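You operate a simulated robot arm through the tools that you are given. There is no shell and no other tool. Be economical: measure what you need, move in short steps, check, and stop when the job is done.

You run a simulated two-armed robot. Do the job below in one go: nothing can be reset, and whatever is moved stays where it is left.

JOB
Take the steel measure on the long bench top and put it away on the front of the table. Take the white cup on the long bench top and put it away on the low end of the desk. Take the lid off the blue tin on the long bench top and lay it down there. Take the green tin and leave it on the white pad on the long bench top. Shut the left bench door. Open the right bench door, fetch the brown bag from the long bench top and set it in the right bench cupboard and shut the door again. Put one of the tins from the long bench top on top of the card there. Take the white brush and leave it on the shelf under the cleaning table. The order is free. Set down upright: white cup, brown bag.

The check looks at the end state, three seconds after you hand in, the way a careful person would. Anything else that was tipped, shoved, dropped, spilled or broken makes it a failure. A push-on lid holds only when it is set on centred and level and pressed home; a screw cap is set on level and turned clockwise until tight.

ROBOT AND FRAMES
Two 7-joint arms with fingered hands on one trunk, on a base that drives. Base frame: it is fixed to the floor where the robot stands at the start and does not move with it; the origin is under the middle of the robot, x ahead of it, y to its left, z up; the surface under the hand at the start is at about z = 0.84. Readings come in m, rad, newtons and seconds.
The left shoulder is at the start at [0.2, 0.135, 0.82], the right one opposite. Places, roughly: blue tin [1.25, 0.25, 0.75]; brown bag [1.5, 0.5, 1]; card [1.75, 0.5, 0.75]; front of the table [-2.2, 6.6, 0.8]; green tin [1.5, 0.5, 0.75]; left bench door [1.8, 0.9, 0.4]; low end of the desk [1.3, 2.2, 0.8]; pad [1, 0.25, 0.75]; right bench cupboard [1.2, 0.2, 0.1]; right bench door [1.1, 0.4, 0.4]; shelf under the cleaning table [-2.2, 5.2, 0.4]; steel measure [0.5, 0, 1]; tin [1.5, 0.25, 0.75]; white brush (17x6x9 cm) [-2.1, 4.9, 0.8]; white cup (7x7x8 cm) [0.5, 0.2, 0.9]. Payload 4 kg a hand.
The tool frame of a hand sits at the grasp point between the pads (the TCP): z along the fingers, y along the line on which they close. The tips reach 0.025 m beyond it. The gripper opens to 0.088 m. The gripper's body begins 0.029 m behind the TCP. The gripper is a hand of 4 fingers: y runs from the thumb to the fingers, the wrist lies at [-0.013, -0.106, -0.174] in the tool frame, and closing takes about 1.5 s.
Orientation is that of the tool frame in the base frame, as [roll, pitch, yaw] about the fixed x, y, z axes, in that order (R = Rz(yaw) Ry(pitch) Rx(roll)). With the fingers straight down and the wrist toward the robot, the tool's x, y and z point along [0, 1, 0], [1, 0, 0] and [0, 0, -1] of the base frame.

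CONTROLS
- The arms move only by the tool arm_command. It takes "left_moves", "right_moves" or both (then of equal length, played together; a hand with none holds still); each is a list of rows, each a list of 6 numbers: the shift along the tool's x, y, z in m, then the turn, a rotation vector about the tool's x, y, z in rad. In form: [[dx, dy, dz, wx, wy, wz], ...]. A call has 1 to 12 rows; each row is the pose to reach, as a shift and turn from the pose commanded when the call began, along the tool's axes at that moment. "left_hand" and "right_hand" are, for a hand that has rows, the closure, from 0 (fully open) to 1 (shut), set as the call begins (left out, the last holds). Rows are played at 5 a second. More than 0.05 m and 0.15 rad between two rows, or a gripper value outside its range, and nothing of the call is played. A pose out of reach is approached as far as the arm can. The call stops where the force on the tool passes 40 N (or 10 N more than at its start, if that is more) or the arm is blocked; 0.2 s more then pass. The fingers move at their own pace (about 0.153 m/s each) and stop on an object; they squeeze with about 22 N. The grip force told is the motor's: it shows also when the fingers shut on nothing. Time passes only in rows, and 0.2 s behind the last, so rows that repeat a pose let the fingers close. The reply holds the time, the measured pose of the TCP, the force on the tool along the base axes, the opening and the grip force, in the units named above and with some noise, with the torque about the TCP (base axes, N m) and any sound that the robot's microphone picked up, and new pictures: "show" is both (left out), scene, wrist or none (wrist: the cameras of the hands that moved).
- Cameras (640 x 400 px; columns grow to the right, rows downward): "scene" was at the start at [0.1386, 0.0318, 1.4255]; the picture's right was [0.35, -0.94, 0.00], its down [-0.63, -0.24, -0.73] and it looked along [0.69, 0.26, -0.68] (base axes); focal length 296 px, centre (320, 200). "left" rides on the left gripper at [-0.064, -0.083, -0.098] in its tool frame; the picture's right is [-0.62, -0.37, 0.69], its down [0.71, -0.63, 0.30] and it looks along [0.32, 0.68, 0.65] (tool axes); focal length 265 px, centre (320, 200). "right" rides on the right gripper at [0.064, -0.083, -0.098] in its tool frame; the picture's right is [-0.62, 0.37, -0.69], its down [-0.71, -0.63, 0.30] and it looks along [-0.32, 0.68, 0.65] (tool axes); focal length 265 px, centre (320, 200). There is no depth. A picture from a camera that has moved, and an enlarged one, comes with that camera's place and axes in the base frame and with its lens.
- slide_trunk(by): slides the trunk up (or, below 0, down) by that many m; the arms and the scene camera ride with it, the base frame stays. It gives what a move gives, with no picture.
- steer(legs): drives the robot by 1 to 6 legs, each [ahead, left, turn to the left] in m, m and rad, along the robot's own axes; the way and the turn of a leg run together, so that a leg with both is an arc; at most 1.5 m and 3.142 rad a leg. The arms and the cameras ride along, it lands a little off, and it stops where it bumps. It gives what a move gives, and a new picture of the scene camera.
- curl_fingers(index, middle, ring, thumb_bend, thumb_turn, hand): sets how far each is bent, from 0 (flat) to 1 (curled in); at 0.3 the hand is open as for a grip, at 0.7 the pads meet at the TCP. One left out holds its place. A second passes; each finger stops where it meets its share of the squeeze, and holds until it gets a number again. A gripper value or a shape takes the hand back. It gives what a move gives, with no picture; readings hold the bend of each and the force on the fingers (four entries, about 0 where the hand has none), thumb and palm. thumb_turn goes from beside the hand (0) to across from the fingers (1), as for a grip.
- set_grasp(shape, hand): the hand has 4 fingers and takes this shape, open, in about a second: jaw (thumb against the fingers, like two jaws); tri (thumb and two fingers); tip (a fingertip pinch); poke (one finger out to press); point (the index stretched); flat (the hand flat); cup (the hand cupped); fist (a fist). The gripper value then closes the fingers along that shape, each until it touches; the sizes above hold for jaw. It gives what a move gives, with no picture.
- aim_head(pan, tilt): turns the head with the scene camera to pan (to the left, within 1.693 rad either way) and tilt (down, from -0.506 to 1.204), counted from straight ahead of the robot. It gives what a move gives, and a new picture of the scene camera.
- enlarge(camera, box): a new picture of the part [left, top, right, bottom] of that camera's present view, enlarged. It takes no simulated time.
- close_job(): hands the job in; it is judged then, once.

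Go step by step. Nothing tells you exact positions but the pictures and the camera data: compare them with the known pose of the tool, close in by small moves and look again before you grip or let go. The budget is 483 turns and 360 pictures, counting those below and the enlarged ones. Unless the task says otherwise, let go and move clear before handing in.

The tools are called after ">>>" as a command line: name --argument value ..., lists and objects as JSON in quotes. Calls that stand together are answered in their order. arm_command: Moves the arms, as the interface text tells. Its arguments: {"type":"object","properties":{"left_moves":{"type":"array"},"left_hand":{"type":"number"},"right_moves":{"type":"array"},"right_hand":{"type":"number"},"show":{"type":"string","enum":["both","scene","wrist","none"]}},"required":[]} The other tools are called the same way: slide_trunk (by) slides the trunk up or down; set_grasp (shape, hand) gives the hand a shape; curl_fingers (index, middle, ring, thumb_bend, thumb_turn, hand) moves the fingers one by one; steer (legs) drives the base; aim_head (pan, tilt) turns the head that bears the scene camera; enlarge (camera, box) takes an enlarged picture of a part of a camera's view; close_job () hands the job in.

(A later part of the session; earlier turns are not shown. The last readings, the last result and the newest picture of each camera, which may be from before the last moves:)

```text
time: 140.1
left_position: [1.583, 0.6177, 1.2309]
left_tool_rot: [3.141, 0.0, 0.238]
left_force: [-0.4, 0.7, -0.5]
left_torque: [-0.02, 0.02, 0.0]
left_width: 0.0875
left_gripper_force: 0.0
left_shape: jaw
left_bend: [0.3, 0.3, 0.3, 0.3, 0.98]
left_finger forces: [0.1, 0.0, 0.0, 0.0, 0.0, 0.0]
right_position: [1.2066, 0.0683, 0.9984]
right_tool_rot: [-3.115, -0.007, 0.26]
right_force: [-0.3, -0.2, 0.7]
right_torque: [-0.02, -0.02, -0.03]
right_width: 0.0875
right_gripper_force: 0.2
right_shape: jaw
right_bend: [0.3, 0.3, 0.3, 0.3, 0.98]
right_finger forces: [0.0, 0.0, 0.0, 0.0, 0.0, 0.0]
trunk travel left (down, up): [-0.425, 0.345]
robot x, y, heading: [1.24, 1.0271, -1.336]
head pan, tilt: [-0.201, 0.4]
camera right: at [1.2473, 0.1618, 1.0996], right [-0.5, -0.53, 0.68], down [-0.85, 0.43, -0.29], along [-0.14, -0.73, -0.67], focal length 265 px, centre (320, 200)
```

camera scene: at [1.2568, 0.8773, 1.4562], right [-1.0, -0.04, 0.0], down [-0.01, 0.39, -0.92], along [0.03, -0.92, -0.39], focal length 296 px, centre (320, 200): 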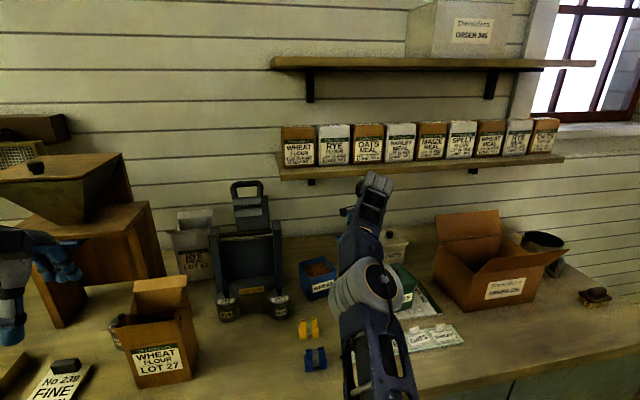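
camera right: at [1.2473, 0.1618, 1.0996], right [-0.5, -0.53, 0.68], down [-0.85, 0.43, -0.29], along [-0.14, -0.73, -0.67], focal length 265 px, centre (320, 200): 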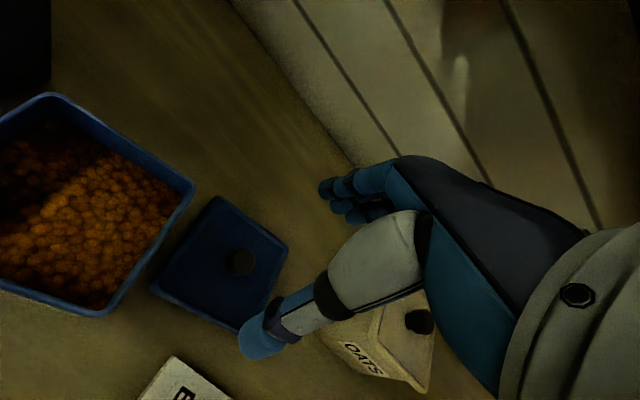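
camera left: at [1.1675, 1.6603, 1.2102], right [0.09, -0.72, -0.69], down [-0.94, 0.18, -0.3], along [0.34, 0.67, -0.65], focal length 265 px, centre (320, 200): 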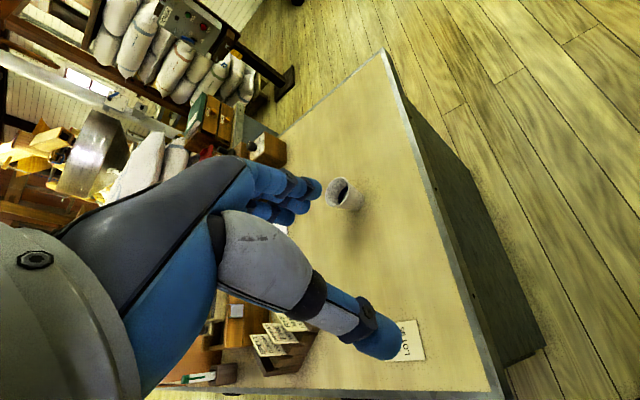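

The lid lies flat on the bench. I retract the right hand and move to the left for the small tin and the card.

>>> arm_command --right_moves '[[0, -0.03, -0.02, 0, 0, 0], [0, -0.07, -0.04, 0, 0, 0], [0, -0.11, -0.06, 0, 0, 0], [0, -0.15, -0.08, 0, 0, 0], [0, -0.19, -0.1, 0, 0, 0], [0, -0.23, -0.12, 0, 0, 0], [0, -0.27, -0.12, 0, 0, 0]]' --show "none"

>>> steer --legs '[[0, 0.15, 0]]'

>>> aim_head --pan 0.3 --tilt 0.85

```text
time: 141.7
left_position: [1.5832, 0.6164, 1.232]
left_tool_rot: [-3.141, -0.002, 0.236]
left_force: [0.0, -0.2, -0.1]
left_torque: [0.01, -0.01, -0.01]
left_width: 0.0878
left_gripper_force: 0.0
left_shape: jaw
left_bend: [0.3, 0.3, 0.3, 0.3, 0.98]
left_finger forces: [0.0, 0.1, 0.1, 0.1, 0.0, 0.0]
right_position: [1.1368, 0.3252, 1.125]
right_tool_rot: [-3.117, -0.007, 0.259]
right_force: [0.6, 0.1, -0.3]
right_torque: [0.02, 0.01, 0.02]
right_width: 0.0877
right_gripper_force: 0.0
right_shape: jaw
right_bend: [0.3, 0.3, 0.3, 0.3, 0.98]
right_finger forces: [0.0, 0.0, 0.0, 0.0, 0.1, 0.1]
trunk travel left (down, up): [-0.425, 0.345]
robot x, y, heading: [1.2357, 1.0297, -1.332]
head pan, tilt: [-0.201, 0.4]
```

```text
time: 143.1
left_position: [1.7321, 0.6529, 1.2332]
left_tool_rot: [-3.14, -0.001, 0.239]
left_force: [1.2, 0.5, -0.8]
left_torque: [-0.03, -0.02, -0.05]
left_width: 0.0877
left_gripper_force: 0.0
left_shape: jaw
left_bend: [0.3, 0.3, 0.3, 0.3, 0.98]
left_finger forces: [0.0, 0.1, 0.0, 0.0, 0.0, 0.1]
right_position: [1.2849, 0.3607, 1.1257]
right_tool_rot: [-3.117, -0.007, 0.261]
right_force: [-0.1, -1.3, 0.7]
right_torque: [0.05, 0.01, 0.0]
right_width: 0.0877
right_gripper_force: 0.0
right_shape: jaw
right_bend: [0.3, 0.3, 0.3, 0.3, 0.98]
right_finger forces: [0.0, 0.1, 0.1, 0.0, 0.1, 0.1]
trunk travel left (down, up): [-0.425, 0.345]
robot x, y, heading: [1.3858, 1.0637, -1.333]
head pan, tilt: [-0.201, 0.4]
camera scene: at [1.4044, 0.913, 1.4561], right [-1.0, -0.04, 0.0], down [-0.01, 0.39, -0.92], along [0.03, -0.92, -0.39], focal length 296 px, centre (320, 200)
```

scene: 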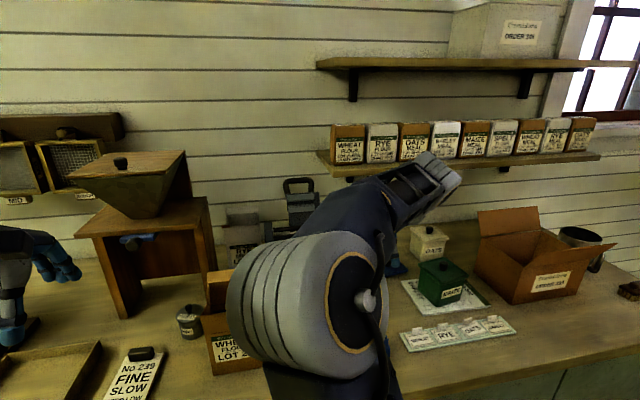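

```text
time: 144.0
left_position: [1.732, 0.653, 1.2317]
left_tool_rot: [3.141, 0.001, 0.24]
left_force: [0.1, -0.1, -0.5]
left_torque: [-0.02, -0.02, -0.01]
left_width: 0.0879
left_gripper_force: 0.1
left_shape: jaw
left_bend: [0.3, 0.3, 0.3, 0.3, 0.98]
left_finger forces: [0.0, 0.1, 0.0, 0.0, 0.1, 0.0]
right_position: [1.2844, 0.3611, 1.1253]
right_tool_rot: [-3.117, -0.007, 0.26]
right_force: [-0.3, 0.7, 0.0]
right_torque: [0.0, 0.05, 0.01]
right_width: 0.0877
right_gripper_force: 0.1
right_shape: jaw
right_bend: [0.3, 0.3, 0.3, 0.3, 0.98]
right_finger forces: [0.0, 0.0, 0.0, 0.0, 0.0, 0.0]
trunk travel left (down, up): [-0.425, 0.345]
robot x, y, heading: [1.3882, 1.0601, -1.33]
head pan, tilt: [0.3, 0.85]
camera scene: at [1.4409, 0.9383, 1.4171], right [-0.86, -0.51, 0.0], down [-0.38, 0.64, -0.66], along [0.34, -0.57, -0.75], focal length 296 px, centre (320, 200)
```

scene: 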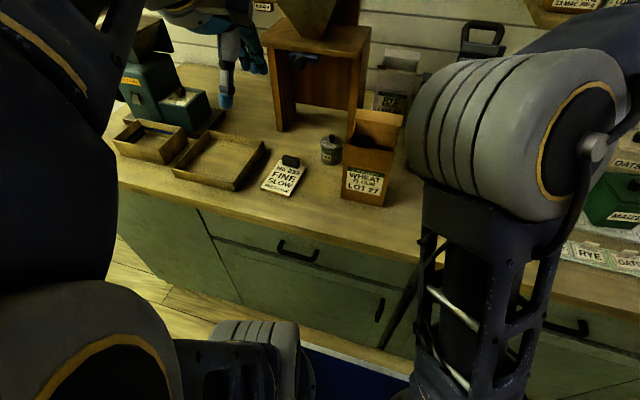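

>>> enlarge --camera "scene" --box '[230, 90, 430, 240]'

>>> enlarge --camera "left" --box '[200, 0, 640, 330]'

```text
2.67 times, centred on (330, 165) of scene
camera zoom: at [1.4409, 0.9383, 1.4171], right [-0.86, -0.51, 0.0], down [-0.38, 0.64, -0.66], along [0.34, -0.57, -0.75], focal length 790 px, centre (293, 293)
```

zoom: 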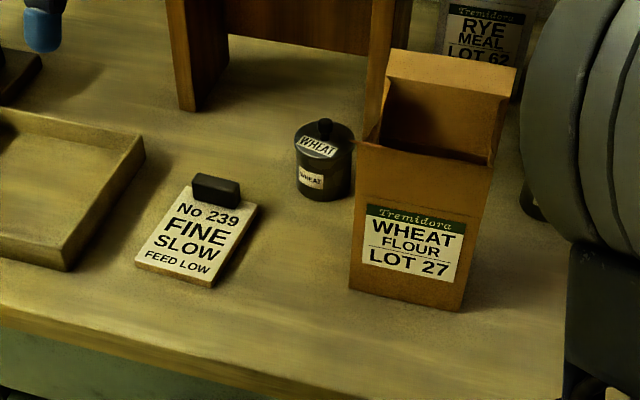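

```text
1.21 times, centred on (420, 165) of left
camera zoom: at [1.6489, 0.7177, 1.3302], right [-0.69, 0.21, -0.69], down [0.55, 0.78, -0.3], along [0.48, -0.59, -0.65], focal length 322 px, centre (199, 242)
```

zoom: 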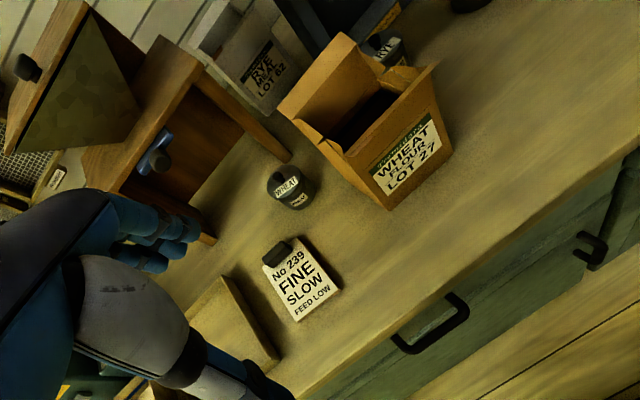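

The small WHEAT tin is at about [1.753, 0.345] (knob top z 0.92) and the card centre at [1.82, 0.50]. I bring the left hand above the tin.

>>> arm_command --left_moves '[[-0.006, 0.038, 0.015, 0, 0, 0], [-0.013, 0.076, 0.03, 0, 0, 0], [-0.02, 0.114, 0.045, 0, 0, 0], [-0.026, 0.152, 0.06, 0, 0, 0], [-0.033, 0.19, 0.08, 0, 0, 0], [-0.04, 0.228, 0.105, 0, 0, 0], [-0.046, 0.266, 0.13, 0, 0, 0], [-0.053, 0.304, 0.16, 0, 0, 0], [-0.053, 0.304, 0.205, 0, 0, 0], [-0.053, 0.304, 0.235, 0, 0, 0]]' --left_hand 0

```text
time: 146.2
left_position: [1.7518, 0.3466, 0.9968]
left_tool_rot: [-3.141, 0.001, 0.239]
left_force: [0.5, 0.0, -0.9]
left_torque: [-0.02, -0.02, 0.01]
left_width: 0.0878
left_gripper_force: 0.1
left_shape: jaw
left_bend: [0.3, 0.3, 0.3, 0.3, 0.98]
left_finger forces: [0.0, 0.1, 0.0, 0.1, 0.0, 0.0]
right_position: [1.2841, 0.3606, 1.1259]
right_tool_rot: [-3.116, -0.007, 0.26]
right_force: [0.3, -0.5, 0.0]
right_torque: [-0.04, 0.02, -0.03]
right_width: 0.0876
right_gripper_force: 0.0
right_shape: jaw
right_bend: [0.3, 0.3, 0.3, 0.3, 0.98]
right_finger forces: [0.0, 0.0, 0.0, 0.0, 0.0, 0.0]
trunk travel left (down, up): [-0.425, 0.345]
robot x, y, heading: [1.3872, 1.0596, -1.331]
head pan, tilt: [0.3, 0.85]
camera scene: at [1.4409, 0.9385, 1.4171], right [-0.86, -0.51, 0.0], down [-0.39, 0.65, -0.66], along [0.34, -0.57, -0.75], focal length 296 px, centre (320, 200)
camera left: at [1.6684, 0.4109, 1.0951], right [-0.69, 0.21, -0.69], down [0.55, 0.78, -0.3], along [0.48, -0.59, -0.65], focal length 265 px, centre (320, 200)
```

scene: 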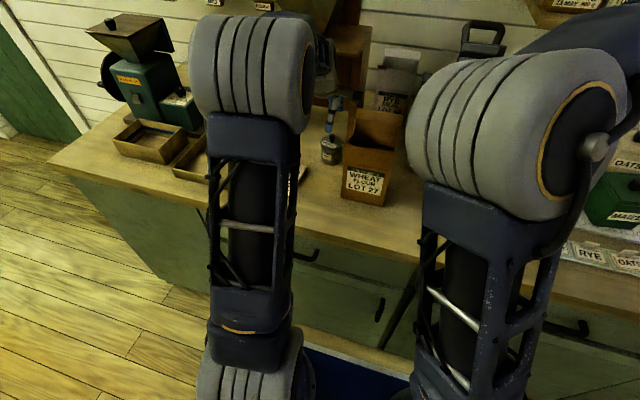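
left: 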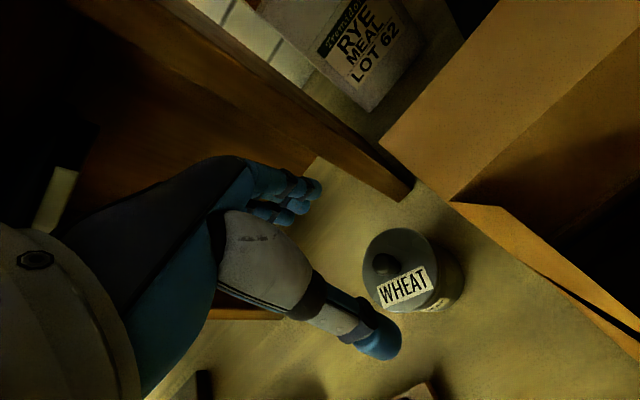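

The hand camera would come close to the bag, so I rotate the hand clockwise about 45° before lowering.

>>> arm_command --left_moves '[[0, 0, 0, 0, 0, 0.14], [0, 0, 0, 0, 0, 0.28], [0, 0, 0, 0, 0, 0.42], [0, 0, 0, 0, 0, 0.56], [0, 0, 0, 0, 0, 0.7], [0, 0, 0, 0, 0, 0.84]]' --show "wrist"

```text
time: 147.6
left_position: [1.7485, 0.3487, 0.997]
left_tool_rot: [-3.136, 0.005, -0.558]
left_force: [-12.1, 23.2, 2.8]
left_torque: [-2.71, -1.55, 1.82]
left_width: 0.0876
left_gripper_force: 0.1
left_shape: jaw
left_bend: [0.3, 0.3, 0.3, 0.3, 0.98]
left_finger forces: [0.0, 0.0, 0.1, 0.0, 0.1, 0.0]
right_position: [1.2844, 0.3623, 1.126]
right_tool_rot: [-3.119, -0.005, 0.26]
right_force: [-0.3, 0.2, -1.5]
right_torque: [0.0, -0.02, -0.02]
right_width: 0.0878
right_gripper_force: 0.1
right_shape: jaw
right_bend: [0.3, 0.3, 0.3, 0.3, 0.98]
right_finger forces: [0.0, 0.1, 0.0, 0.0, 0.0, 0.0]
trunk travel left (down, up): [-0.425, 0.345]
robot x, y, heading: [1.3853, 1.0607, -1.33]
head pan, tilt: [0.3, 0.85]
stopped in row 6 (left hand): the force on the tool passed its limit at 55 N (the readings are from after the stop); the commanded pose is now the measured one
camera left: at [1.739, 0.4523, 1.0961], right [-0.33, 0.65, -0.69], down [0.94, 0.16, -0.31], along [-0.09, -0.75, -0.66], focal length 265 px, centre (320, 200)
```

left: 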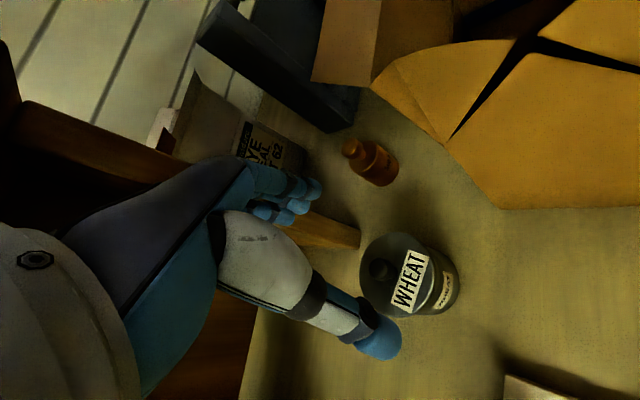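

The hand touched the wooden stand. I back off immediately and inspect.

>>> arm_command --left_moves '[[0, -0.01, 0, 0, 0, -0.05], [0, -0.03, -0.01, 0, 0, -0.1], [0, -0.05, -0.03, 0, 0, -0.1]]' --show "wrist"

>>> aim_head --pan 0.55 --tilt 0.55

```text
time: 148.4
left_position: [1.7755, 0.389, 1.0236]
left_tool_rot: [-3.136, 0.006, -0.457]
left_force: [0.0, 0.2, -0.4]
left_torque: [0.01, 0.01, 0.01]
left_width: 0.0878
left_gripper_force: 0.1
left_shape: jaw
left_bend: [0.3, 0.3, 0.3, 0.3, 0.98]
left_finger forces: [0.1, 0.0, 0.0, 0.1, 0.0, 0.0]
right_position: [1.2855, 0.3602, 1.1253]
right_tool_rot: [-3.117, -0.008, 0.26]
right_force: [0.0, -0.9, 0.3]
right_torque: [0.0, 0.01, 0.03]
right_width: 0.0874
right_gripper_force: 0.0
right_shape: jaw
right_bend: [0.3, 0.3, 0.3, 0.3, 0.98]
right_finger forces: [0.0, 0.0, 0.1, 0.0, 0.0, 0.1]
trunk travel left (down, up): [-0.425, 0.345]
robot x, y, heading: [1.3849, 1.0615, -1.328]
head pan, tilt: [0.3, 0.85]
camera left: at [1.755, 0.4903, 1.1234], right [-0.4, 0.61, -0.69], down [0.92, 0.25, -0.31], along [-0.01, -0.75, -0.66], focal length 265 px, centre (320, 200)
```

left: 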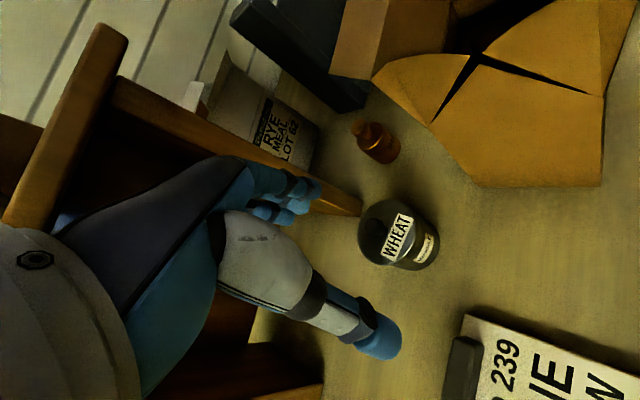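

```text
time: 149.2
left_position: [1.7752, 0.3894, 1.0236]
left_tool_rot: [-3.136, 0.007, -0.458]
left_force: [-0.4, 0.6, -0.6]
left_torque: [0.01, 0.02, 0.02]
left_width: 0.0878
left_gripper_force: 0.1
left_shape: jaw
left_bend: [0.3, 0.3, 0.3, 0.3, 0.98]
left_finger forces: [0.0, 0.0, 0.1, 0.0, 0.1, 0.0]
right_position: [1.2848, 0.3599, 1.1251]
right_tool_rot: [-3.118, -0.007, 0.262]
right_force: [0.0, -0.3, 0.1]
right_torque: [-0.02, 0.01, -0.02]
right_width: 0.0879
right_gripper_force: 0.1
right_shape: jaw
right_bend: [0.3, 0.3, 0.3, 0.3, 0.98]
right_finger forces: [0.1, 0.1, 0.1, 0.1, 0.0, 0.0]
trunk travel left (down, up): [-0.425, 0.345]
robot x, y, heading: [1.3822, 1.0595, -1.33]
head pan, tilt: [0.55, 0.55]
camera scene: at [1.4644, 0.9424, 1.4423], right [-0.71, -0.71, 0.0], down [-0.37, 0.37, -0.85], along [0.6, -0.6, -0.52], focal length 296 px, centre (320, 200)
```

scene: 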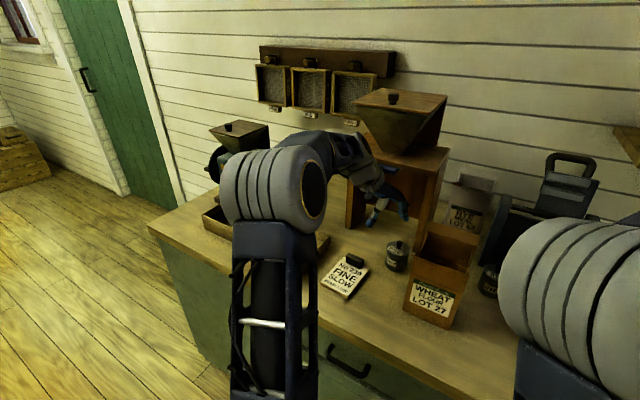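

The stand seems in place. I retract the left hand up and away; I'll use the right hand for this tin instead (its camera sits on the free side).

>>> arm_command --left_moves '[[0, -0.03, -0.02, 0, 0, 0], [0, -0.06, -0.04, 0, 0, 0], [0, -0.095, -0.06, 0, 0, -0.1], [0, -0.13, -0.08, 0, 0, -0.2], [0, -0.165, -0.1, 0, 0, -0.3], [0, -0.2, -0.12, 0, 0, -0.4], [0, -0.235, -0.14, 0, 0, -0.5], [0, -0.26, -0.16, 0, 0, -0.6], [0, -0.28, -0.19, 0, 0, -0.7]]' --show "scene"

>>> enlarge --camera "scene" --box '[300, 70, 560, 330]'

```text
time: 151.2
left_position: [1.9004, 0.6418, 1.217]
left_tool_rot: [-3.133, 0.001, 0.245]
left_force: [-0.2, -0.6, -0.8]
left_torque: [0.02, 0.0, -0.04]
left_width: 0.0875
left_gripper_force: 0.0
left_shape: jaw
left_bend: [0.3, 0.3, 0.3, 0.3, 0.98]
left_finger forces: [0.1, 0.1, 0.0, 0.0, 0.1, 0.0]
right_position: [1.2849, 0.3603, 1.1246]
right_tool_rot: [-3.119, -0.007, 0.26]
right_force: [-0.6, 1.0, 0.2]
right_torque: [0.0, 0.0, 0.02]
right_width: 0.0877
right_gripper_force: 0.1
right_shape: jaw
right_bend: [0.3, 0.3, 0.3, 0.3, 0.98]
right_finger forces: [0.0, 0.1, 0.0, 0.0, 0.0, 0.0]
trunk travel left (down, up): [-0.425, 0.345]
robot x, y, heading: [1.3858, 1.0608, -1.331]
head pan, tilt: [0.55, 0.55]
camera scene: at [1.4645, 0.9423, 1.4424], right [-0.71, -0.71, 0.0], down [-0.37, 0.37, -0.85], along [0.6, -0.6, -0.52], focal length 296 px, centre (320, 200)
```

scene: 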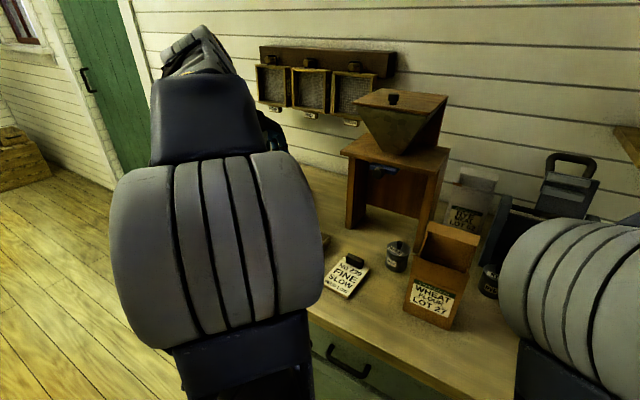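

```text
1.54 times, centred on (430, 200) of scene
camera zoom: at [1.4645, 0.9423, 1.4424], right [-0.71, -0.71, 0.0], down [-0.37, 0.37, -0.85], along [0.6, -0.6, -0.52], focal length 456 px, centre (151, 200)
```

zoom: 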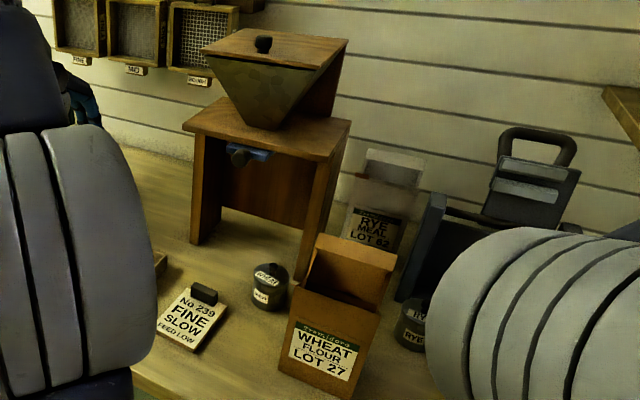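

The stand did not move. I raise the right hand high, then drive left so it can reach the small tin.

>>> arm_command --right_moves '[[0, -0.02, -0.03, 0, 0, 0], [0, -0.04, -0.06, 0, 0, 0], [0, -0.06, -0.09, 0, 0, 0], [0, -0.08, -0.12, 0, 0, 0], [0, -0.09, -0.14, 0, 0, 0]]' --show "none"

>>> steer --legs '[[0, 0.443, 0], [0.06, 0, 0]]'

>>> aim_head --pan -0.2 --tilt 0.9

```text
time: 152.4
left_position: [1.9006, 0.6428, 1.2172]
left_tool_rot: [-3.133, 0.003, 0.244]
left_force: [0.4, 0.0, 0.4]
left_torque: [-0.04, -0.01, -0.02]
left_width: 0.0874
left_gripper_force: 0.0
left_shape: jaw
left_bend: [0.3, 0.3, 0.3, 0.3, 0.98]
left_finger forces: [0.0, 0.0, 0.0, 0.0, 0.0, 0.1]
right_position: [1.2618, 0.4437, 1.2659]
right_tool_rot: [-3.117, -0.008, 0.26]
right_force: [-0.2, 1.0, 0.0]
right_torque: [-0.01, 0.01, -0.01]
right_width: 0.088
right_gripper_force: 0.1
right_shape: jaw
right_bend: [0.3, 0.3, 0.3, 0.3, 0.98]
right_finger forces: [0.0, 0.0, 0.0, 0.0, 0.0, 0.1]
trunk travel left (down, up): [-0.425, 0.345]
robot x, y, heading: [1.3868, 1.0638, -1.331]
head pan, tilt: [0.55, 0.55]
```

```text
time: 155.6
left_position: [2.3388, 0.6874, 1.2163]
left_tool_rot: [-3.133, 0.001, 0.246]
left_force: [0.2, 0.0, 0.1]
left_torque: [0.0, 0.01, 0.0]
left_width: 0.088
left_gripper_force: 0.1
left_shape: jaw
left_bend: [0.3, 0.3, 0.3, 0.3, 0.98]
left_finger forces: [0.0, 0.0, 0.0, 0.0, 0.0, 0.1]
right_position: [1.7009, 0.4865, 1.2643]
right_tool_rot: [-3.116, -0.007, 0.259]
right_force: [-0.4, -0.5, -0.1]
right_torque: [0.02, 0.0, 0.02]
right_width: 0.0874
right_gripper_force: 0.0
right_shape: jaw
right_bend: [0.3, 0.3, 0.3, 0.3, 0.98]
right_finger forces: [0.0, 0.0, 0.0, 0.0, 0.1, 0.0]
trunk travel left (down, up): [-0.425, 0.345]
robot x, y, heading: [1.8211, 1.1071, -1.333]
head pan, tilt: [0.55, 0.55]
camera scene: at [1.9022, 0.9868, 1.4424], right [-0.7, -0.71, 0.0], down [-0.37, 0.37, -0.85], along [0.61, -0.6, -0.52], focal length 296 px, centre (320, 200)
```

scene: 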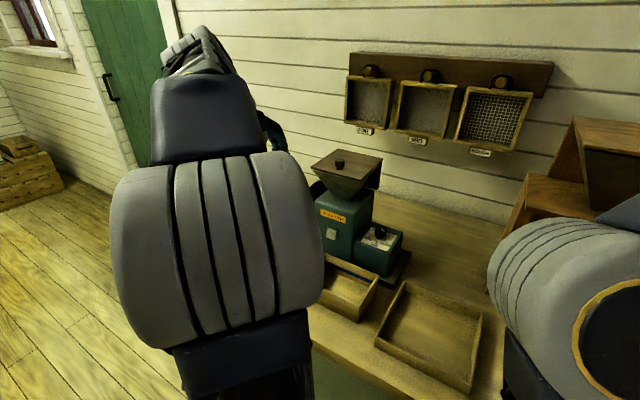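

```text
time: 156.7
left_position: [2.3385, 0.6869, 1.2158]
left_tool_rot: [-3.134, 0.001, 0.245]
left_force: [0.4, -0.7, 0.3]
left_torque: [-0.02, 0.02, -0.03]
left_width: 0.088
left_gripper_force: 0.1
left_shape: jaw
left_bend: [0.3, 0.3, 0.3, 0.3, 0.98]
left_finger forces: [0.1, 0.0, 0.0, 0.1, 0.0, 0.0]
right_position: [1.7017, 0.4867, 1.2646]
right_tool_rot: [-3.117, -0.007, 0.26]
right_force: [-0.5, -0.6, 0.1]
right_torque: [0.04, 0.0, -0.01]
right_width: 0.0877
right_gripper_force: 0.0
right_shape: jaw
right_bend: [0.3, 0.3, 0.3, 0.3, 0.98]
right_finger forces: [0.1, 0.0, 0.1, 0.0, 0.0, 0.0]
trunk travel left (down, up): [-0.425, 0.345]
robot x, y, heading: [1.8229, 1.1053, -1.331]
head pan, tilt: [-0.201, 0.901]
camera scene: at [1.8414, 0.9747, 1.4132], right [-1.0, -0.04, 0.0], down [-0.03, 0.78, -0.62], along [0.02, -0.62, -0.78], focal length 296 px, centre (320, 200)
```

scene: 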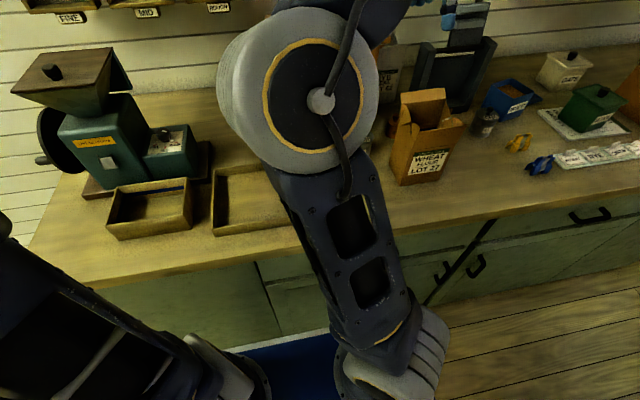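

>>> arm_command --right_moves '[[0.003, 0.04, 0.01, 0, 0, 0], [0.007, 0.08, 0.02, 0, 0, 0], [0.01, 0.115, 0.035, 0, 0, 0], [0.0137, 0.1506, 0.06, 0, 0, 0], [0.0137, 0.1506, 0.105, 0, 0, 0], [0.0137, 0.1506, 0.15, 0, 0, 0]]'

```text
time: 157.7
left_position: [2.3385, 0.6882, 1.217]
left_tool_rot: [-3.136, 0.0, 0.242]
left_force: [0.0, 0.4, 0.7]
left_torque: [-0.03, -0.02, 0.0]
left_width: 0.0879
left_gripper_force: 0.1
left_shape: jaw
left_bend: [0.3, 0.3, 0.3, 0.3, 0.98]
left_finger forces: [0.1, 0.0, 0.1, 0.1, 0.1, 0.1]
right_position: [1.7455, 0.3569, 1.2015]
right_tool_rot: [-3.106, -0.012, 0.254]
right_force: [-2.2, 12.5, -6.6]
right_torque: [-0.49, 0.06, 0.18]
right_width: 0.0881
right_gripper_force: 0.1
right_shape: jaw
right_bend: [0.3, 0.3, 0.3, 0.3, 0.98]
right_finger forces: [14.4, 0.0, 0.1, 0.0, 0.0, 0.1]
trunk travel left (down, up): [-0.425, 0.345]
robot x, y, heading: [1.8245, 1.1056, -1.329]
head pan, tilt: [-0.201, 0.901]
stopped in row 5 (right hand): the force on the tool passed its limit at 56 N (the readings are from after the stop); the commanded pose is now the measured one
camera scene: at [1.8411, 0.9753, 1.413], right [-1.0, -0.04, 0.0], down [-0.03, 0.78, -0.62], along [0.02, -0.62, -0.78], focal length 296 px, centre (320, 200)
camera right: at [1.7864, 0.449, 1.3043], right [-0.51, -0.54, 0.67], down [-0.85, 0.44, -0.29], along [-0.14, -0.72, -0.68], focal length 265 px, centre (320, 200)
```

scene: 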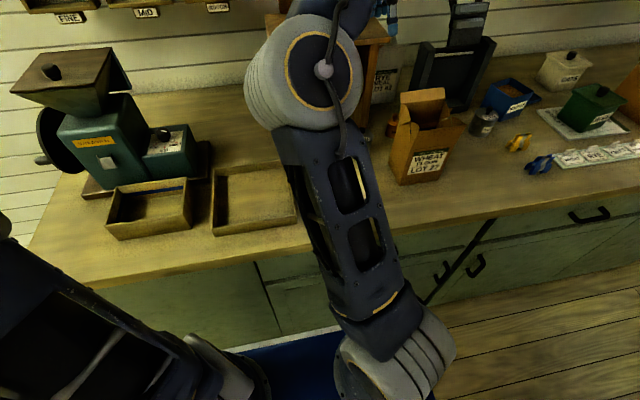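
right: 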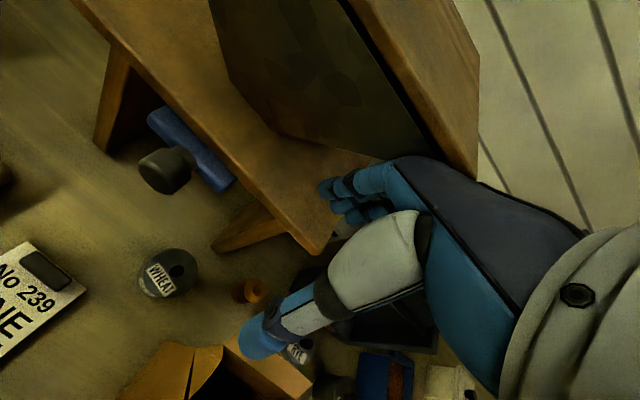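

The fingers touched the hopper on the stand. I back off and check it.

>>> arm_command --right_moves '[[0, -0.02, 0, 0, 0, 0], [0, -0.05, 0, 0, 0, 0], [0, -0.08, 0, 0, 0, 0]]' --show "wrist"

>>> aim_head --pan 0.1 --tilt 0.5

```text
time: 158.5
left_position: [2.3379, 0.6873, 1.2163]
left_tool_rot: [-3.134, 0.0, 0.245]
left_force: [0.7, -0.6, 0.1]
left_torque: [0.02, 0.01, -0.01]
left_width: 0.0878
left_gripper_force: 0.1
left_shape: jaw
left_bend: [0.3, 0.3, 0.3, 0.3, 0.98]
left_finger forces: [0.0, 0.1, 0.1, 0.0, 0.0, 0.1]
right_position: [1.7273, 0.433, 1.2048]
right_tool_rot: [-3.107, -0.01, 0.254]
right_force: [0.5, -0.5, -0.5]
right_torque: [0.03, -0.01, -0.01]
right_width: 0.0878
right_gripper_force: 0.1
right_shape: jaw
right_bend: [0.3, 0.3, 0.3, 0.3, 0.98]
right_finger forces: [0.0, 0.1, 0.0, 0.0, 0.1, 0.0]
trunk travel left (down, up): [-0.425, 0.345]
robot x, y, heading: [1.8236, 1.1094, -1.333]
head pan, tilt: [-0.201, 0.901]
camera right: at [1.7671, 0.5252, 1.3079], right [-0.51, -0.54, 0.67], down [-0.85, 0.44, -0.29], along [-0.14, -0.72, -0.68], focal length 265 px, centre (320, 200)
```

right: 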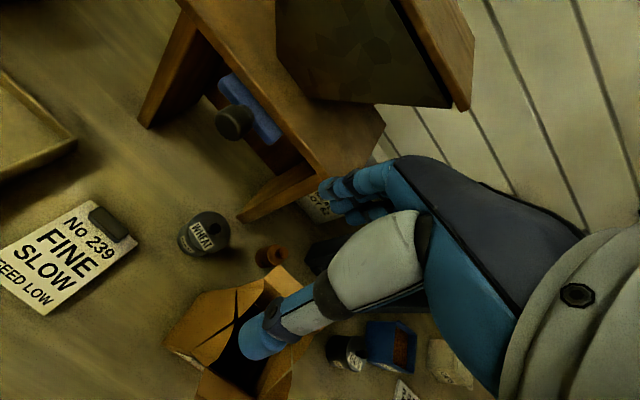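

```text
time: 159.4
left_position: [2.3389, 0.6872, 1.2161]
left_tool_rot: [-3.134, 0.002, 0.244]
left_force: [-0.4, -0.7, -0.5]
left_torque: [-0.01, -0.03, 0.0]
left_width: 0.0878
left_gripper_force: 0.2
left_shape: jaw
left_bend: [0.3, 0.3, 0.3, 0.3, 0.98]
left_finger forces: [0.0, 0.0, 0.0, 0.0, 0.0, 0.1]
right_position: [1.7265, 0.4327, 1.2062]
right_tool_rot: [-3.106, -0.008, 0.254]
right_force: [0.4, 0.7, -1.6]
right_torque: [0.01, 0.01, -0.02]
right_width: 0.0878
right_gripper_force: 0.1
right_shape: jaw
right_bend: [0.3, 0.3, 0.3, 0.3, 0.98]
right_finger forces: [0.1, 0.0, 0.0, 0.0, 0.1, 0.0]
trunk travel left (down, up): [-0.425, 0.345]
robot x, y, heading: [1.8247, 1.109, -1.334]
head pan, tilt: [0.099, 0.499]
camera scene: at [1.8685, 0.9645, 1.4469], right [-0.94, -0.33, 0.0], down [-0.16, 0.45, -0.88], along [0.29, -0.83, -0.48], focal length 296 px, centre (320, 200)
```

scene: 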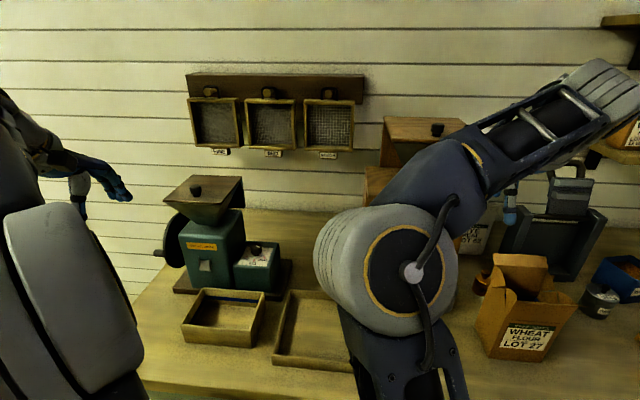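

The hopper and stand look undisturbed. That tin is too hemmed in, so I'll use the small OATS tin instead, which stands free. Raise and drive back right.

>>> arm_command --right_moves '[[0, -0.02, -0.03, 0, 0, 0], [0, -0.03, -0.06, 0, 0, 0]]' --show "none"

>>> steer --legs '[[0, -0.43, 0]]'

>>> aim_head --pan 0.35 --tilt 0.6

```text
time: 160.0
left_position: [2.3393, 0.6861, 1.2169]
left_tool_rot: [-3.133, 0.002, 0.245]
left_force: [1.4, 0.2, 0.2]
left_torque: [0.01, 0.01, -0.03]
left_width: 0.0878
left_gripper_force: 0.0
left_shape: jaw
left_bend: [0.3, 0.3, 0.3, 0.3, 0.98]
left_finger forces: [0.0, 0.0, 0.0, 0.0, 0.0, 0.0]
right_position: [1.7185, 0.4598, 1.2671]
right_tool_rot: [-3.106, -0.01, 0.253]
right_force: [0.3, -0.4, 0.1]
right_torque: [0.0, 0.01, 0.03]
right_width: 0.0879
right_gripper_force: 0.1
right_shape: jaw
right_bend: [0.3, 0.3, 0.3, 0.3, 0.98]
right_finger forces: [0.0, 0.0, 0.0, 0.0, 0.0, 0.0]
trunk travel left (down, up): [-0.425, 0.345]
robot x, y, heading: [1.8251, 1.1048, -1.333]
head pan, tilt: [0.099, 0.499]
```

```text
time: 162.6
left_position: [1.9192, 0.5852, 1.2176]
left_tool_rot: [-3.133, 0.002, 0.243]
left_force: [0.1, 0.4, -0.2]
left_torque: [-0.02, -0.01, -0.02]
left_width: 0.0878
left_gripper_force: 0.0
left_shape: jaw
left_bend: [0.3, 0.3, 0.3, 0.3, 0.98]
left_finger forces: [0.0, 0.1, 0.1, 0.0, 0.0, 0.0]
right_position: [1.2979, 0.3563, 1.266]
right_tool_rot: [-3.106, -0.009, 0.254]
right_force: [0.8, -0.4, 0.0]
right_torque: [0.05, 0.02, 0.02]
right_width: 0.0877
right_gripper_force: 0.0
right_shape: jaw
right_bend: [0.3, 0.3, 0.3, 0.3, 0.98]
right_finger forces: [0.1, 0.0, 0.1, 0.0, 0.0, 0.0]
trunk travel left (down, up): [-0.425, 0.345]
robot x, y, heading: [1.4011, 1.0017, -1.332]
head pan, tilt: [0.099, 0.499]
camera scene: at [1.4488, 0.862, 1.447], right [-0.94, -0.33, 0.0], down [-0.16, 0.45, -0.88], along [0.29, -0.83, -0.48], focal length 296 px, centre (320, 200)
```

scene: 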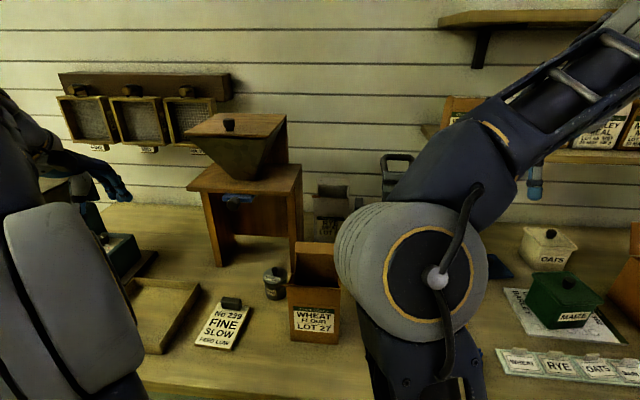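

```text
time: 163.4
left_position: [1.9184, 0.5842, 1.2157]
left_tool_rot: [-3.133, 0.0, 0.245]
left_force: [0.0, -0.7, -0.5]
left_torque: [0.01, -0.01, -0.02]
left_width: 0.0879
left_gripper_force: 0.1
left_shape: jaw
left_bend: [0.3, 0.3, 0.3, 0.3, 0.98]
left_finger forces: [0.0, 0.1, 0.0, 0.0, 0.0, 0.0]
right_position: [1.2969, 0.3571, 1.2662]
right_tool_rot: [-3.108, -0.009, 0.255]
right_force: [0.1, 0.6, 0.4]
right_torque: [0.01, -0.01, -0.01]
right_width: 0.088
right_gripper_force: 0.0
right_shape: jaw
right_bend: [0.3, 0.3, 0.3, 0.3, 0.98]
right_finger forces: [0.0, 0.0, 0.1, 0.1, 0.0, 0.0]
trunk travel left (down, up): [-0.425, 0.345]
robot x, y, heading: [1.4042, 1.0051, -1.333]
head pan, tilt: [0.351, 0.6]
camera scene: at [1.4677, 0.8743, 1.4379], right [-0.83, -0.56, 0.0], down [-0.31, 0.47, -0.83], along [0.46, -0.69, -0.56], focal length 296 px, centre (320, 200)
```

scene: 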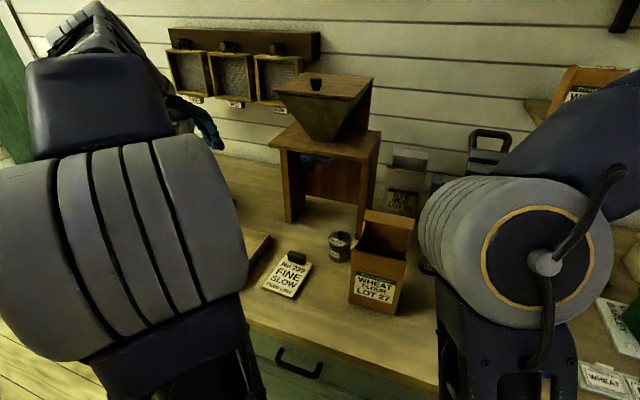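

>>> arm_command --right_moves '[[0.013, 0.034, 0.02, 0, 0, 0], [0.026, 0.067, 0.04, 0, 0, 0], [0.039, 0.1, 0.06, 0, 0, 0], [0.0524, 0.125, 0.09, 0, 0, 0], [0.0524, 0.1347, 0.13, 0, 0, 0], [0.0524, 0.1347, 0.17, 0, 0, 0], [0.0524, 0.1347, 0.2, 0, 0, 0]]'

>>> enlarge --camera "right" --box '[100, 60, 460, 360]'

```text
time: 165.0
left_position: [1.9186, 0.5839, 1.2166]
left_tool_rot: [-3.133, 0.003, 0.244]
left_force: [0.5, -0.5, 0.1]
left_torque: [0.0, 0.04, 0.0]
left_width: 0.0876
left_gripper_force: 0.1
left_shape: jaw
left_bend: [0.3, 0.3, 0.3, 0.3, 0.98]
left_finger forces: [0.1, 0.0, 0.0, 0.0, 0.0, 0.1]
right_position: [1.3839, 0.2492, 1.0618]
right_tool_rot: [-3.108, -0.01, 0.254]
right_force: [0.1, 0.2, 0.0]
right_torque: [0.01, 0.01, -0.01]
right_width: 0.088
right_gripper_force: 0.1
right_shape: jaw
right_bend: [0.3, 0.3, 0.3, 0.3, 0.98]
right_finger forces: [0.0, 0.1, 0.0, 0.1, 0.0, 0.1]
trunk travel left (down, up): [-0.425, 0.345]
robot x, y, heading: [1.403, 1.0025, -1.329]
head pan, tilt: [0.351, 0.6]
camera scene: at [1.4677, 0.8744, 1.4379], right [-0.83, -0.56, 0.0], down [-0.31, 0.47, -0.83], along [0.46, -0.69, -0.56], focal length 296 px, centre (320, 200)
camera right: at [1.4235, 0.3407, 1.1644], right [-0.51, -0.54, 0.67], down [-0.85, 0.44, -0.29], along [-0.14, -0.72, -0.68], focal length 265 px, centre (320, 200)
```

scene: 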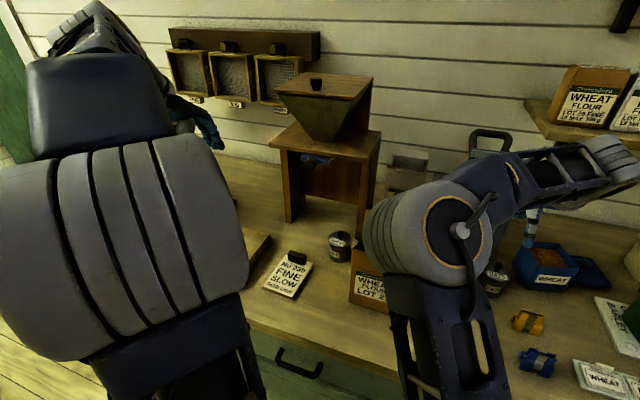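
right: 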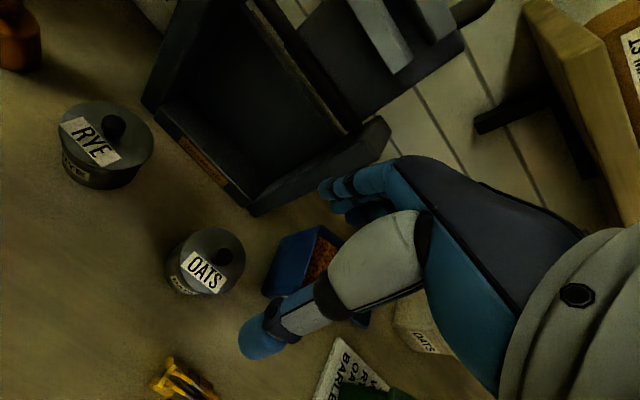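

```text
1.33 times, centred on (280, 210) of right
camera zoom: at [1.4235, 0.3407, 1.1644], right [-0.51, -0.54, 0.67], down [-0.85, 0.44, -0.29], along [-0.14, -0.72, -0.68], focal length 354 px, centre (373, 187)
```

zoom: 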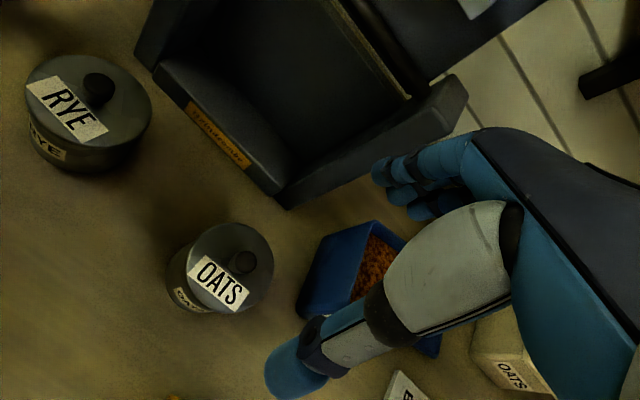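

>>> arm_command --right_moves '[[0.004, 0.0134, 0.04, 0, 0, 0], [0.004, 0.0134, 0.08, 0, 0, 0], [0.004, 0.0134, 0.12, 0, 0, 0], [0.004, 0.0134, 0.145, 0, 0, 0], [0.004, 0.0134, 0.162, 0, 0, 0]]' --show "wrist"

```text
time: 166.2
left_position: [1.9178, 0.5851, 1.2166]
left_tool_rot: [-3.133, 0.002, 0.244]
left_force: [-1.1, 0.3, 0.2]
left_torque: [0.01, 0.01, 0.02]
left_width: 0.0877
left_gripper_force: 0.0
left_shape: jaw
left_bend: [0.3, 0.3, 0.3, 0.3, 0.98]
left_finger forces: [0.0, 0.0, 0.0, 0.0, 0.1, 0.0]
right_position: [1.3902, 0.2394, 0.9002]
right_tool_rot: [-3.108, -0.008, 0.257]
right_force: [0.0, -0.8, 2.0]
right_torque: [-0.02, -0.03, 0.0]
right_width: 0.0877
right_gripper_force: 0.1
right_shape: jaw
right_bend: [0.3, 0.3, 0.3, 0.3, 0.98]
right_finger forces: [1.2, 0.0, 0.0, 0.1, 0.0, 0.1]
trunk travel left (down, up): [-0.425, 0.345]
robot x, y, heading: [1.4085, 1.0042, -1.333]
head pan, tilt: [0.351, 0.6]
camera right: at [1.4299, 0.3323, 1.0024], right [-0.51, -0.54, 0.67], down [-0.85, 0.44, -0.29], along [-0.14, -0.72, -0.68], focal length 265 px, centre (320, 200)
```

right: 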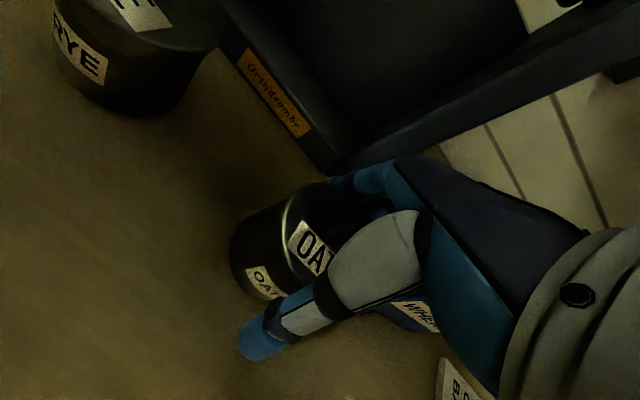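

>>> arm_command --right_moves '[[0, 0, -0.03, 0, 0, 0], [0, 0, -0.06, 0, 0, 0]]' --show "none"

>>> enlarge --camera "right" --box '[180, 140, 420, 340]'

```text
time: 166.8
left_position: [1.9189, 0.5854, 1.2166]
left_tool_rot: [-3.134, 0.001, 0.246]
left_force: [-0.6, -0.7, 0.1]
left_torque: [-0.01, 0.0, 0.01]
left_width: 0.0879
left_gripper_force: 0.0
left_shape: jaw
left_bend: [0.3, 0.3, 0.3, 0.3, 0.98]
left_finger forces: [0.0, 0.0, 0.0, 0.1, 0.0, 0.1]
right_position: [1.3901, 0.2367, 0.9599]
right_tool_rot: [-3.107, -0.008, 0.257]
right_force: [-0.3, 0.0, -0.1]
right_torque: [0.0, -0.01, -0.01]
right_width: 0.0877
right_gripper_force: 0.1
right_shape: jaw
right_bend: [0.3, 0.3, 0.3, 0.3, 0.98]
right_finger forces: [0.0, 0.0, 0.0, 0.0, 0.0, 0.1]
trunk travel left (down, up): [-0.425, 0.345]
robot x, y, heading: [1.4019, 1.0021, -1.331]
head pan, tilt: [0.351, 0.6]
```

```text
2.00 times, centred on (300, 240) of right
camera zoom: at [1.4301, 0.3296, 1.0632], right [-0.51, -0.54, 0.67], down [-0.85, 0.44, -0.29], along [-0.14, -0.72, -0.68], focal length 531 px, centre (360, 120)
```

zoom: 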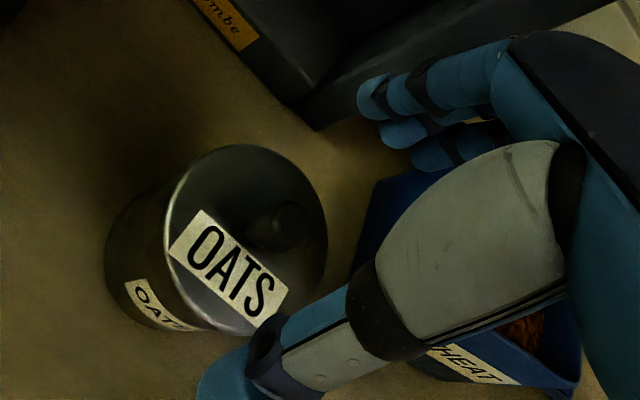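

>>> arm_command --right_moves '[[0, -0.003, 0.03, 0, 0, 0], [0, -0.003, 0.059, 0, 0, 0]]' --show "none"

>>> arm_command --right_moves '[[0, 0, 0, 0, 0, 0], [0, 0, 0, 0, 0, 0], [0, 0, 0, 0, 0, 0], [0, 0, 0, 0, 0, 0], [0, 0, 0, 0, 0, 0], [0, 0, 0, 0, 0, 0]]' --right_hand 1 --show "wrist"

```text
time: 167.4
left_position: [1.919, 0.585, 1.2169]
left_tool_rot: [-3.132, 0.001, 0.244]
left_force: [-0.4, 0.2, -0.4]
left_torque: [0.0, 0.05, 0.02]
left_width: 0.0877
left_gripper_force: 0.0
left_shape: jaw
left_bend: [0.3, 0.3, 0.3, 0.3, 0.98]
left_finger forces: [0.0, 0.1, 0.0, 0.0, 0.0, 0.0]
right_position: [1.3884, 0.2427, 0.9032]
right_tool_rot: [-3.111, -0.009, 0.255]
right_force: [1.3, -3.5, 5.8]
right_torque: [-0.19, -0.06, 0.02]
right_width: 0.0879
right_gripper_force: 0.0
right_shape: jaw
right_bend: [0.28, 0.3, 0.3, 0.3, 0.98]
right_finger forces: [5.0, 0.0, 0.0, 0.1, 0.1, 0.0]
trunk travel left (down, up): [-0.425, 0.345]
robot x, y, heading: [1.4017, 1.0073, -1.329]
head pan, tilt: [0.351, 0.6]
```

```text
time: 168.8
left_position: [1.9183, 0.5841, 1.2165]
left_tool_rot: [-3.134, 0.002, 0.244]
left_force: [0.3, 0.4, -0.1]
left_torque: [-0.03, 0.01, -0.01]
left_width: 0.0877
left_gripper_force: 0.1
left_shape: jaw
left_bend: [0.3, 0.3, 0.3, 0.3, 0.98]
left_finger forces: [0.0, 0.0, 0.0, 0.1, 0.1, 0.0]
right_position: [1.3877, 0.2443, 0.9021]
right_tool_rot: [-3.108, -0.008, 0.254]
right_force: [0.8, -2.3, 2.5]
right_torque: [0.05, 0.0, -0.03]
right_width: 0.0555
right_gripper_force: 21.8
right_shape: jaw
right_bend: [0.29, 0.36, 0.35, 0.72, 1.0]
right_finger forces: [18.4, 5.8, 0.0, 0.0, 21.4, 0.1]
trunk travel left (down, up): [-0.425, 0.345]
robot x, y, heading: [1.4023, 1.0063, -1.331]
head pan, tilt: [0.351, 0.6]
camera right: at [1.429, 0.3368, 1.0041], right [-0.51, -0.54, 0.67], down [-0.85, 0.44, -0.29], along [-0.14, -0.72, -0.68], focal length 265 px, centre (320, 200)
```

right: 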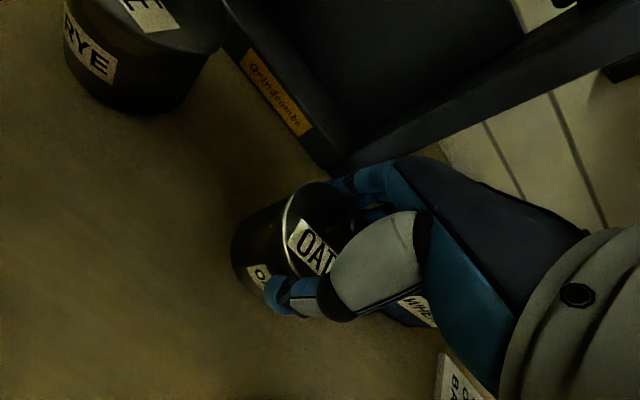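

>>> arm_command --right_moves '[[0, -0.003, -0.01, 0, 0, 0], [0, -0.006, -0.025, 0, 0, 0], [0, -0.01, -0.045, 0, 0, 0], [0, -0.015, -0.07, 0, 0, 0]]' --show "wrist"

```text
time: 169.8
left_position: [1.9188, 0.5837, 1.2172]
left_tool_rot: [-3.134, 0.0, 0.245]
left_force: [-0.2, -0.6, -0.4]
left_torque: [0.05, -0.03, 0.02]
left_width: 0.0881
left_gripper_force: 0.0
left_shape: jaw
left_bend: [0.3, 0.3, 0.3, 0.3, 0.98]
left_finger forces: [0.0, 0.1, 0.1, 0.0, 0.0, 0.0]
right_position: [1.3854, 0.2549, 0.9722]
right_tool_rot: [-3.107, -0.009, 0.256]
right_force: [0.1, -0.1, -3.3]
right_torque: [0.04, 0.02, -0.03]
right_width: 0.0552
right_gripper_force: 21.9
right_shape: jaw
right_bend: [0.3, 0.36, 0.35, 0.72, 1.0]
right_finger forces: [17.5, 6.0, 0.0, 0.1, 23.1, 0.1]
trunk travel left (down, up): [-0.425, 0.345]
robot x, y, heading: [1.4026, 1.0024, -1.334]
head pan, tilt: [0.351, 0.6]
camera right: at [1.4255, 0.3474, 1.0746], right [-0.51, -0.54, 0.67], down [-0.85, 0.44, -0.29], along [-0.14, -0.72, -0.68], focal length 265 px, centre (320, 200)
```

right: 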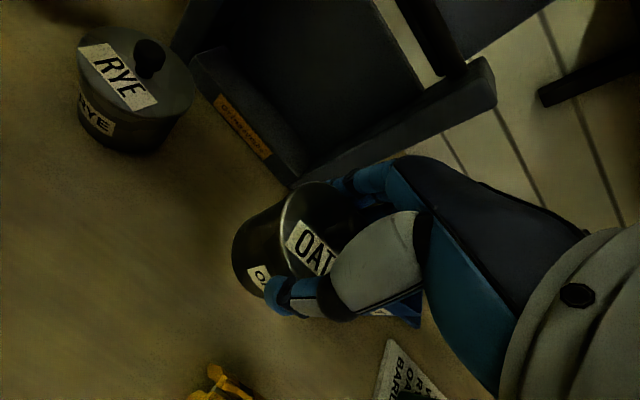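

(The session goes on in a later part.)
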